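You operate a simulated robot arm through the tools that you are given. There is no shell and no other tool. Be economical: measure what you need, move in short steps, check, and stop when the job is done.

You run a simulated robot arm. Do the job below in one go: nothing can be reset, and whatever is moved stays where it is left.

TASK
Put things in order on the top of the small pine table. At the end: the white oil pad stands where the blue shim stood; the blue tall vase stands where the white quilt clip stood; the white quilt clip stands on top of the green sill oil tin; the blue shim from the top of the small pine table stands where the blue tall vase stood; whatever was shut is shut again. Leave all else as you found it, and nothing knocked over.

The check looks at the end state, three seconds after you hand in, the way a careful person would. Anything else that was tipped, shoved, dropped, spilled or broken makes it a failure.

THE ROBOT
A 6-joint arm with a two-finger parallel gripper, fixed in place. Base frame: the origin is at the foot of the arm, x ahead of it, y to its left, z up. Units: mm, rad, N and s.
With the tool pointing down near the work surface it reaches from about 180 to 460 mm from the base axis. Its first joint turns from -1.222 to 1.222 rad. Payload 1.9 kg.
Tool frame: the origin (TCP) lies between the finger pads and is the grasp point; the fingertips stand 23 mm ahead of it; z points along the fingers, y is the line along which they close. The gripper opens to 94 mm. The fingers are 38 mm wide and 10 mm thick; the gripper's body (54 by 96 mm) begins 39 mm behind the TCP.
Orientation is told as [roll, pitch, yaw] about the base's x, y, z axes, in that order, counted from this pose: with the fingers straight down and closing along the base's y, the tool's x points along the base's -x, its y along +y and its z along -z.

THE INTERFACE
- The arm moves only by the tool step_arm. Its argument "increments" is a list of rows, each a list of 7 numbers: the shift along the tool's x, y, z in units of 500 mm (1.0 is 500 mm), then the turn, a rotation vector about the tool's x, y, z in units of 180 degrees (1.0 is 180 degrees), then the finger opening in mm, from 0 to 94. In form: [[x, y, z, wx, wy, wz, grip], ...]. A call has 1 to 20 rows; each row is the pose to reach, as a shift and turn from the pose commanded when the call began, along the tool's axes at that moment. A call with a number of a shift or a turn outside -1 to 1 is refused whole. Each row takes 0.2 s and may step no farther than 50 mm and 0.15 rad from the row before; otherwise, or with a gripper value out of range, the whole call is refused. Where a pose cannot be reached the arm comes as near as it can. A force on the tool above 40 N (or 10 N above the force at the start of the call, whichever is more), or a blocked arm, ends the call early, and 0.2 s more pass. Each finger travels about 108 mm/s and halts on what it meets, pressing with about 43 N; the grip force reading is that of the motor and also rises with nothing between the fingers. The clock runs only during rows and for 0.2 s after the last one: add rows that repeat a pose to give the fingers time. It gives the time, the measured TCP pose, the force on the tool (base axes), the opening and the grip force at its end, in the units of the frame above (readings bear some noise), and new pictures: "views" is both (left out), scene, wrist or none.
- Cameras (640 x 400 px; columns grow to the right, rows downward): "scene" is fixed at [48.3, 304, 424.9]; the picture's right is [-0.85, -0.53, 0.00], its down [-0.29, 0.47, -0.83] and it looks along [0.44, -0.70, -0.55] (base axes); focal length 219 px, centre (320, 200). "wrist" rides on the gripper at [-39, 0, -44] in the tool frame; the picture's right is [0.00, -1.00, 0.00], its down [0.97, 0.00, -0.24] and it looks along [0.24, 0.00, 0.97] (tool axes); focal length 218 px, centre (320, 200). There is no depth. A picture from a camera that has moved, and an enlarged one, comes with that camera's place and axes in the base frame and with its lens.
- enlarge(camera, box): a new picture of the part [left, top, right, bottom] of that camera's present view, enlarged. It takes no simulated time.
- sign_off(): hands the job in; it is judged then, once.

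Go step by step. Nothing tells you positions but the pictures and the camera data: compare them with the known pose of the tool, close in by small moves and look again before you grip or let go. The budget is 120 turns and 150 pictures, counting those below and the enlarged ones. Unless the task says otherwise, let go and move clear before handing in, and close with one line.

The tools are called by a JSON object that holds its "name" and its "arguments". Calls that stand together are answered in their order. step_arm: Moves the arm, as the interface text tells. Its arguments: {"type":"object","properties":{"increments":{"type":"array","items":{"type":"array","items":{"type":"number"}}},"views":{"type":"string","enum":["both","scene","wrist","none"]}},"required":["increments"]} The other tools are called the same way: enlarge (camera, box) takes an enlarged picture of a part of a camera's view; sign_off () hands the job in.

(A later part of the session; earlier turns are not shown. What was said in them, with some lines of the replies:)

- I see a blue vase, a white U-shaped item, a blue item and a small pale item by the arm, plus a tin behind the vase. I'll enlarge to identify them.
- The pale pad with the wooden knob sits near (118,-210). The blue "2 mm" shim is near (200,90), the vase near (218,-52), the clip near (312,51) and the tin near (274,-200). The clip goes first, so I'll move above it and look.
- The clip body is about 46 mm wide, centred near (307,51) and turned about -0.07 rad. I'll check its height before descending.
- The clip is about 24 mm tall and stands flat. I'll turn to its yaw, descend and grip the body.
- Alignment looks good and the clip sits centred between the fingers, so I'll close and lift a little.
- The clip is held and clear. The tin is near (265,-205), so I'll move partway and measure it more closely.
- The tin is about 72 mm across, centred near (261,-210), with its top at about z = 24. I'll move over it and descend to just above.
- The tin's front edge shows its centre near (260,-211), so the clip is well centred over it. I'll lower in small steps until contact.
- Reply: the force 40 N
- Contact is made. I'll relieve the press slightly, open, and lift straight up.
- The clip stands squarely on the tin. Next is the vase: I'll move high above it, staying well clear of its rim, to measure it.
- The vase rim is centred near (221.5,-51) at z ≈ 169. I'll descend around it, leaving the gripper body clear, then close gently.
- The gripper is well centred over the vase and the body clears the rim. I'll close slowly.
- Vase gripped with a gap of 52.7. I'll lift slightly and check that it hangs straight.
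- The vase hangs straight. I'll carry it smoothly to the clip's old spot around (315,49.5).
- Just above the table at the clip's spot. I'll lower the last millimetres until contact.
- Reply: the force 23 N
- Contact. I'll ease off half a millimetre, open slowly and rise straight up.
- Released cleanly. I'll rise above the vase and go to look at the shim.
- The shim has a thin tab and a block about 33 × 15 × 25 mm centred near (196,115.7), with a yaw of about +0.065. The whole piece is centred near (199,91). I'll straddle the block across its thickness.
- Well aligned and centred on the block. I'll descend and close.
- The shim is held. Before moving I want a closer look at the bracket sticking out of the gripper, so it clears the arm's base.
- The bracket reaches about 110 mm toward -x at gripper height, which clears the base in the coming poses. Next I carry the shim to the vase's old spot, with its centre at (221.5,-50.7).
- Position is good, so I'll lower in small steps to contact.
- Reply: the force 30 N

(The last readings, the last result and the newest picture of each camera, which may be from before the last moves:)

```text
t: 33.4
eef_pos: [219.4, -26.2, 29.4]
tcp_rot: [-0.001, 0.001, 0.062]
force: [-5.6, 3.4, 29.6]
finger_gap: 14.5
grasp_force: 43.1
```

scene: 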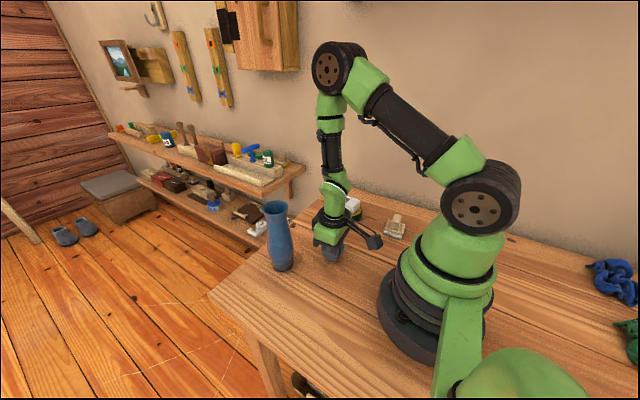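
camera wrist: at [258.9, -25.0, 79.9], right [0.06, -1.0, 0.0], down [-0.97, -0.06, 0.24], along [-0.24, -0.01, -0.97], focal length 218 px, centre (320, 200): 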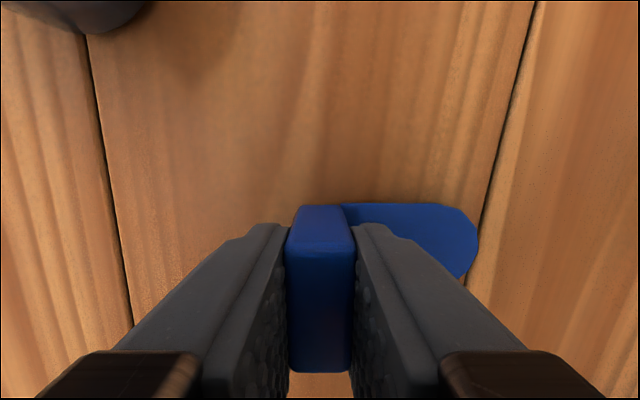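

Contact. I'll ease off, open and rise.

{"name": "step_arm", "arguments": {"increments": [[0, 0, -0.0012, 0, 0, 0, 18], [0, 0, -0.0012, 0, 0, 0, 40], [0, 0, -0.0012, 0, 0, 0, 50], [0, 0, -0.03, 0, 0, 0, 50], [0, 0, -0.1, 0, 0, 0, 50], [0, 0, -0.18, 0, 0, 0, 60], [0, 0, -0.26, 0, 0, 0, 80], [0, 0, -0.34, 0, 0, 0, 90], [0, 0, -0.34, 0, 0, 0, 90]], "views": "both"}}

```text
t: 35.4
eef_pos: [218.9, -25.8, 197.4]
tcp_rot: [0.001, 0.0, 0.065]
force: [0.0, -0.1, 0.3]
finger_gap: 90.1
grasp_force: 0.1
camera wrist: at [257.4, -22.8, 240.9], right [0.06, -1.0, 0.0], down [-0.97, -0.06, 0.24], along [-0.24, -0.01, -0.97], focal length 218 px, centre (320, 200)
```

scene: 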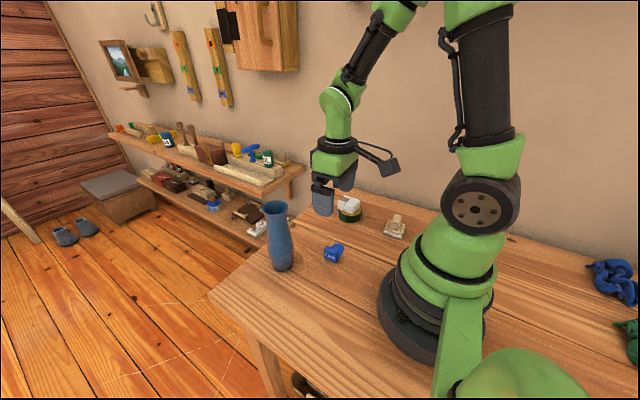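
wrist: 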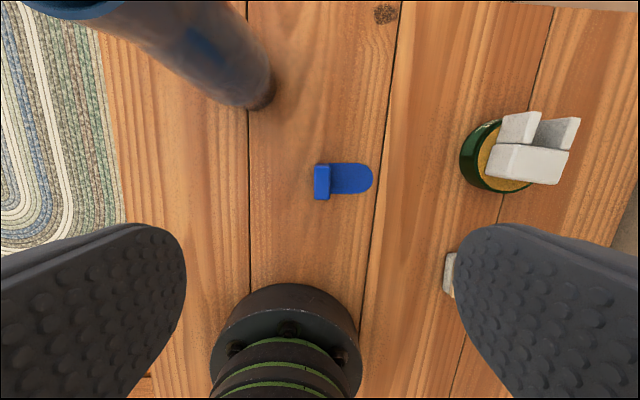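

The shim stands at the vase's spot. Next is the pad: I'll move high above it to look.

{"name": "step_arm", "arguments": {"increments": [[0.042, -0.07, 0, 0, 0, 0.005, 90], [0.084, -0.14, 0, 0, 0, 0.01, 90], [0.126, -0.21, 0, 0, 0, 0.015, 90], [0.168, -0.28, 0, 0, 0, 0.0207, 90], [0.205, -0.34, 0, 0, 0, 0.0207, 90], [0.211, -0.351, 0, 0, 0, 0.0207, 90], [0.211, -0.351, 0, 0, 0, 0.0207, 90]], "views": "both"}}

{"name": "enlarge", "arguments": {"camera": "wrist", "box": [240, 150, 400, 250]}}

{"name": "enlarge", "arguments": {"camera": "scene", "box": [350, 200, 430, 250]}}

```text
t: 37.0
eef_pos: [125.1, -208.4, 197.6]
tcp_rot: [0.002, 0.0, -0.001]
force: [-0.1, -0.1, 0.7]
finger_gap: 89.9
grasp_force: 0.0
camera wrist: at [164.6, -208.7, 240.2], right [0.0, -1.0, 0.0], down [-0.97, 0.0, 0.24], along [-0.24, 0.0, -0.97], focal length 218 px, centre (320, 200)
```

scene: 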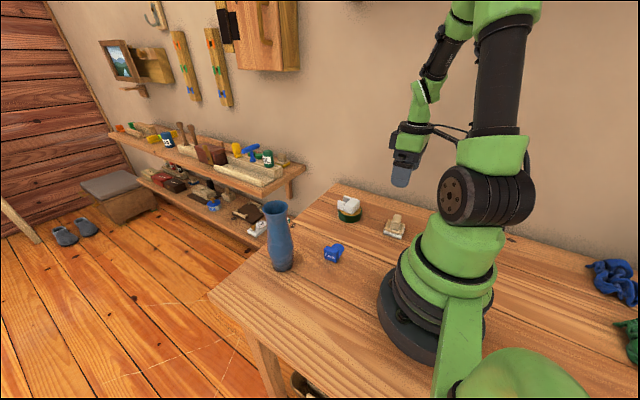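
wrist: 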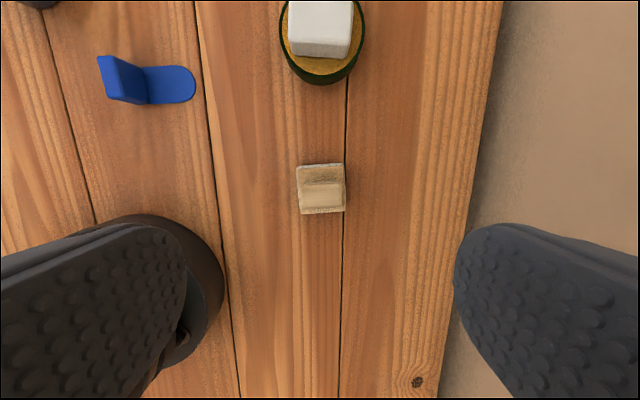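

```text
4.00 times, centred on (320, 200) of wrist
camera zoom: at [164.6, -208.7, 240.2], right [0.0, -1.0, 0.0], down [-0.97, 0.0, 0.24], along [-0.24, 0.0, -0.97], focal length 873 px, centre (320, 200)
```

zoom: 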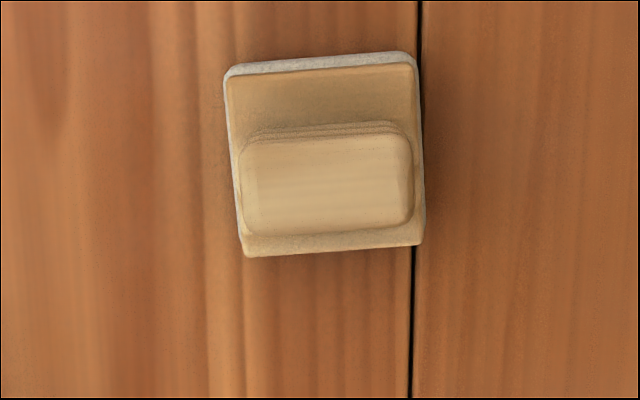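

```text
8.00 times, centred on (390, 225) of scene
camera zoom: at [48.3, 303.9, 424.9], right [-0.85, -0.53, 0.0], down [-0.29, 0.47, -0.83], along [0.44, -0.7, -0.55], focal length 1751 px, centre (-240, 0)
```

zoom: 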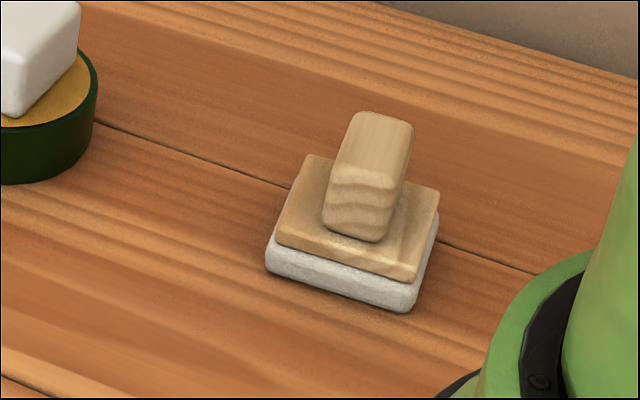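

The pad is about 50 mm square, centred near (120,-210.7) with a yaw of about +0.075. I'll open fully, turn to match and descend to just above it.

{"name": "step_arm", "arguments": {"increments": [[0.0102, -0.0044, 0.06, 0, 0, -0.0239, 94], [0.0102, -0.0044, 0.14, 0, 0, -0.0239, 94], [0.0102, -0.0044, 0.22, 0, 0, -0.0239, 94], [0.0102, -0.0044, 0.27, 0, 0, -0.0239, 94], [0.0102, -0.0044, 0.27, 0, 0, -0.0239, 94]], "views": "both"}}

```text
t: 38.2
eef_pos: [122.4, -209.8, 60.7]
tcp_rot: [0.0, 0.001, 0.076]
force: [-0.1, 0.6, -0.3]
finger_gap: 94.0
grasp_force: 0.0
camera wrist: at [160.2, -207.3, 104.4], right [0.07, -1.0, 0.0], down [-0.97, -0.07, 0.24], along [-0.24, -0.02, -0.97], focal length 218 px, centre (320, 200)
```

scene: 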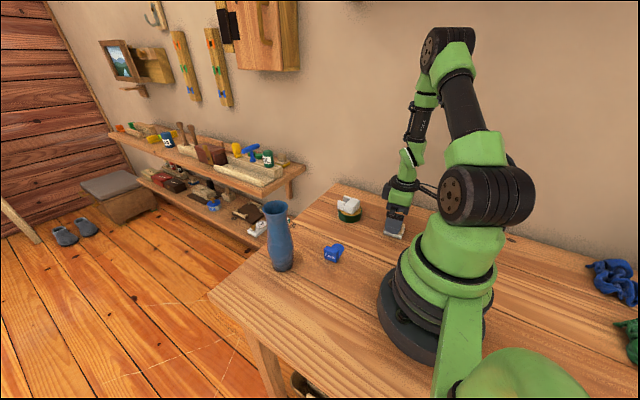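
wrist: 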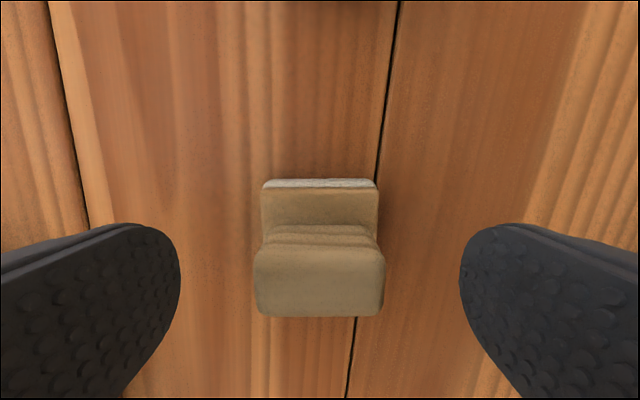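

Centred and aligned. I'll descend and close on the base plate.

{"name": "step_arm", "arguments": {"increments": [[0, 0, 0.04, 0, 0, 0, 94], [0, 0, 0.065, 0, 0, 0, 94], [0, 0, 0.065, 0, 0, 0, 75], [0, 0, 0.065, 0, 0, 0, 62], [0, 0, 0.065, 0, 0, 0, 52], [0, 0, 0.065, 0, 0, 0, 45], [0, 0, 0.065, 0, 0, 0, 38], [0, 0, 0.065, 0, 0, 0, 38]], "views": "both"}}

```text
t: 40.0
eef_pos: [120.1, -211.1, 32.1]
tcp_rot: [-0.001, 0.001, 0.075]
force: [0.3, -0.6, 0.1]
finger_gap: 50.9
grasp_force: 42.7
camera wrist: at [159.1, -207.9, 73.5], right [0.07, -1.0, 0.0], down [-0.97, -0.07, 0.24], along [-0.24, -0.02, -0.97], focal length 218 px, centre (320, 200)
```

scene: 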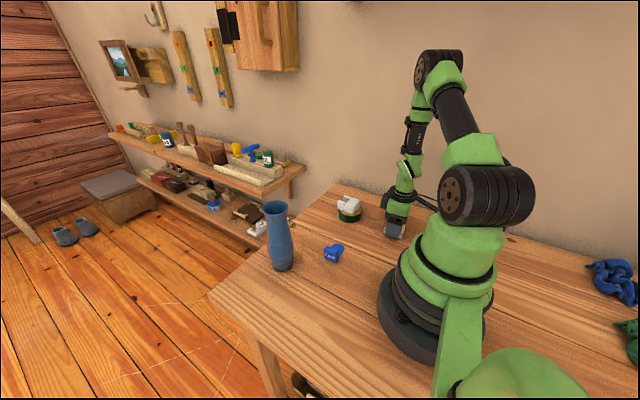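
wrist: 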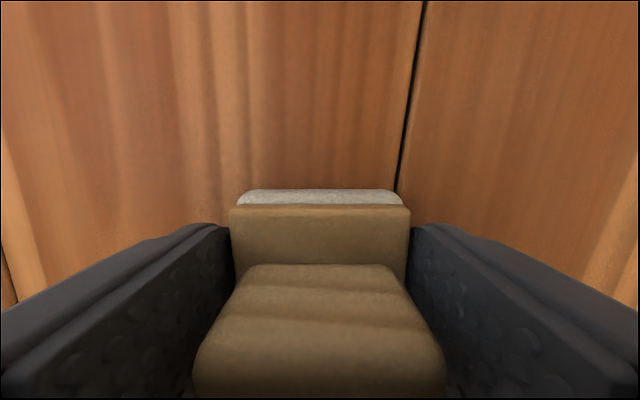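

The pad is held. I'll lift it and carry it around to the shim's old spot near (198.5,90.5), keeping clear of the arm's base and the vase.

{"name": "step_arm", "arguments": {"increments": [[0, 0, -0.04, 0, 0, 0, 38], [0, 0, -0.12, 0, 0, 0, 38], [0, 0, -0.21, 0, 0, 0, 38], [0, 0, -0.3, 0, 0, 0, 38], [-0.053, 0.036, -0.3, 0, 0, 0, 38], [-0.1058, 0.0722, -0.3, 0, 0, 0, 38], [-0.154, 0.12, -0.3, 0, 0, 0, 38], [-0.203, 0.1672, -0.3, 0, 0, 0, 38], [-0.22, 0.256, -0.3, 0, 0, 0, 38], [-0.2366, 0.3452, -0.3, 0, 0, 0, 38], [-0.236, 0.405, -0.3, 0, 0, 0, 38], [-0.2356, 0.4656, -0.3, 0, 0, 0, 38], [-0.22, 0.53, -0.3, 0, 0, 0, 38], [-0.2022, 0.589, -0.3, 0, 0, 0, 38], [-0.2022, 0.589, -0.3, 0, 0, 0, 38]], "views": "both"}}

```text
t: 43.2
eef_pos: [198.6, 90.1, 181.5]
tcp_rot: [0.0, 0.001, 0.074]
force: [-0.2, 0.5, -0.8]
finger_gap: 50.9
grasp_force: 43.0
camera wrist: at [237.9, 92.8, 224.3], right [0.07, -1.0, 0.0], down [-0.97, -0.07, 0.24], along [-0.24, -0.02, -0.97], focal length 218 px, centre (320, 200)
```

scene: 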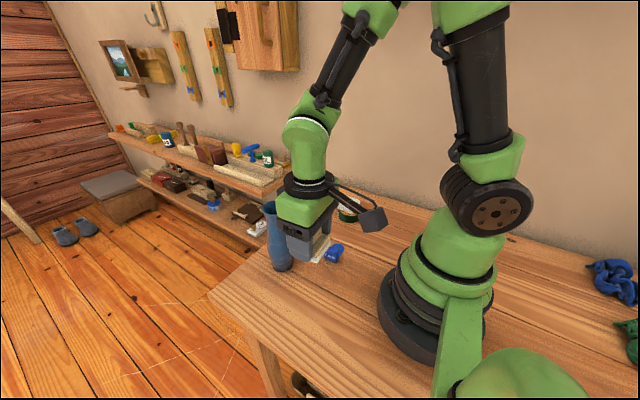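
wrist: 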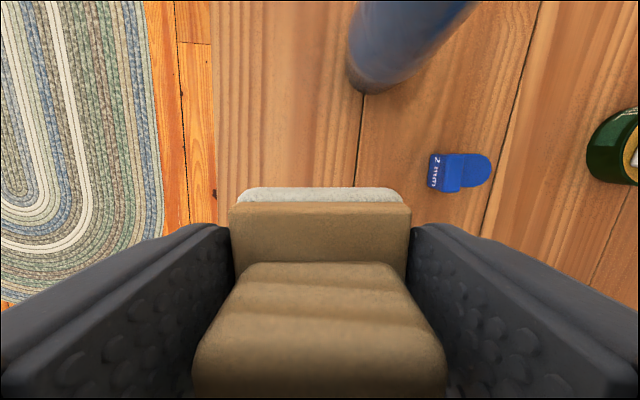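

In position. I'll lower it to just above the table.

{"name": "step_arm", "arguments": {"increments": [[0, 0, 0.08, 0, 0, 0, 38], [0, 0, 0.16, 0, 0, 0, 38], [0, 0, 0.24, 0, 0, 0, 38], [0, 0, 0.28, 0, 0, 0, 38], [0, 0, 0.29, 0, 0, 0, 38], [0, 0, 0.296, 0, 0, 0, 38], [0, 0, 0.298, 0, 0, 0, 38], [0, 0, 0.3, 0, 0, 0, 38]], "views": "none"}}

```text
t: 45.0
eef_pos: [198.9, 91.4, 29.3]
tcp_rot: [0.0, 0.001, 0.072]
force: [0.7, -0.1, -1.1]
finger_gap: 50.7
grasp_force: 42.7
```

{"name": "step_arm", "arguments": {"increments": [[0, 0, 0.001, 0, 0, 0, 38], [0, 0, 0.002, 0, 0, 0, 38], [0, 0, 0.003, 0, 0, 0, 38]], "views": "none"}}

```text
t: 45.8
eef_pos: [199.4, 90.8, 30.2]
tcp_rot: [-0.001, -0.001, 0.074]
force: [-3.9, -0.5, 23.7]
finger_gap: 51.0
grasp_force: 43.3
```

Contact. I'll ease off, open and rise clear.

{"name": "step_arm", "arguments": {"increments": [[0, 0, -0.001, 0, 0, 0, 52], [0, 0, -0.001, 0, 0, 0, 65], [0, 0, -0.001, 0, 0, 0, 80], [0, 0, -0.001, 0, 0, 0, 80], [0, 0, -0.06, 0, 0, 0, 80], [0, 0, -0.14, 0, 0, 0, 80], [0, 0, -0.22, 0, 0, 0, 80], [0, 0, -0.3, 0, 0, 0, 80], [0, 0, -0.38, 0, 0, 0, 80], [0, 0, -0.46, 0, 0, 0, 80], [0, 0, -0.46, 0, 0, 0, 80]], "views": "both"}}

{"name": "enlarge", "arguments": {"camera": "scene", "box": [240, 170, 440, 330]}}

{"name": "enlarge", "arguments": {"camera": "wrist", "box": [240, 100, 640, 300]}}

```text
t: 48.2
eef_pos: [200.0, 90.8, 259.2]
tcp_rot: [0.0, 0.0, 0.075]
force: [0.0, 0.2, -0.6]
finger_gap: 79.9
grasp_force: 0.0
camera wrist: at [238.2, 93.2, 302.1], right [0.08, -1.0, 0.0], down [-0.97, -0.07, 0.24], along [-0.24, -0.02, -0.97], focal length 218 px, centre (320, 200)
```

scene: 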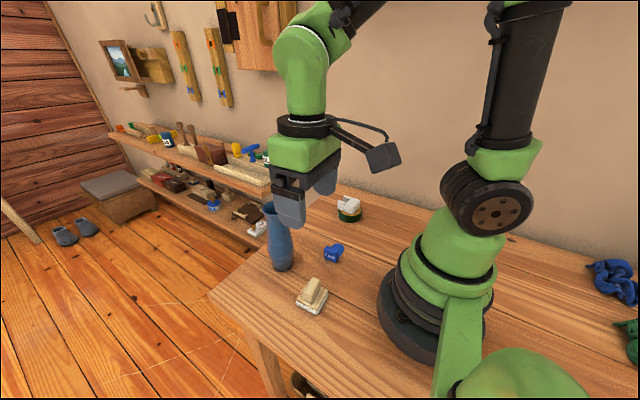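
wrist: 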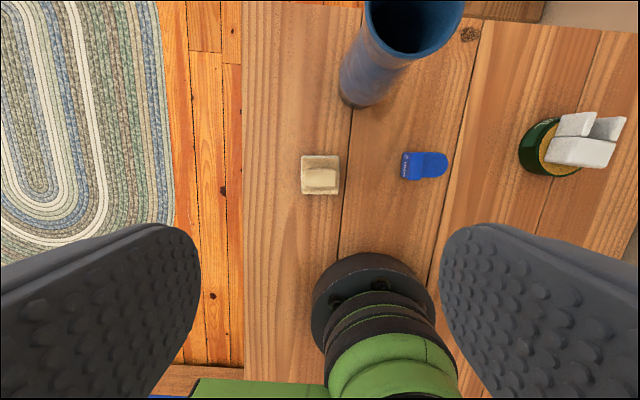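

```text
2.50 times, centred on (340, 250) of scene
camera zoom: at [48.3, 303.9, 424.9], right [-0.85, -0.53, 0.0], down [-0.29, 0.47, -0.83], along [0.44, -0.7, -0.55], focal length 547 px, centre (270, 75)
```

zoom: 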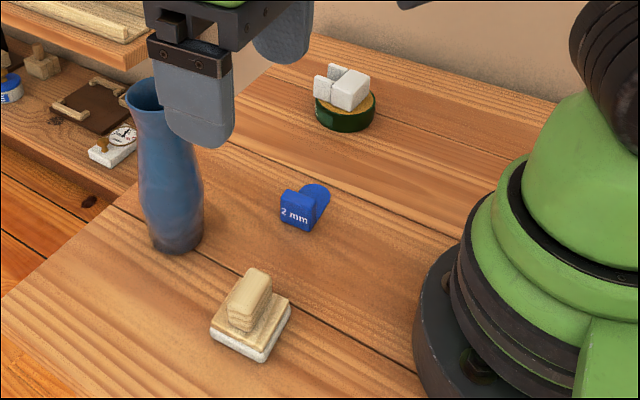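

```text
1.60 times, centred on (440, 200) of wrist
camera zoom: at [238.2, 93.2, 302.1], right [0.08, -1.0, 0.0], down [-0.97, -0.07, 0.24], along [-0.24, -0.02, -0.97], focal length 349 px, centre (128, 200)
```

zoom: 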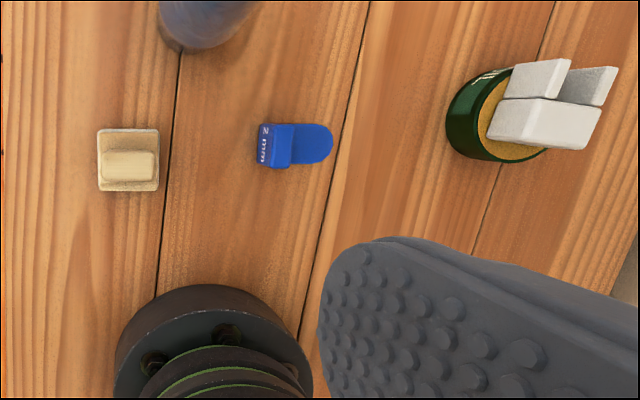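

All four items stand upright in their places, and the gripper is empty and well clear. Nothing else looks disturbed, so I'm handing in.

{"name": "sign_off", "arguments": {}}

```text
The job is handed in.
```

The table is in order: the clip is on the green oil tin, the vase is where the clip stood, the shim is where the vase stood, and the pad is where the shim stood. Nothing was knocked over, and I opened nothing, so nothing needed shutting.
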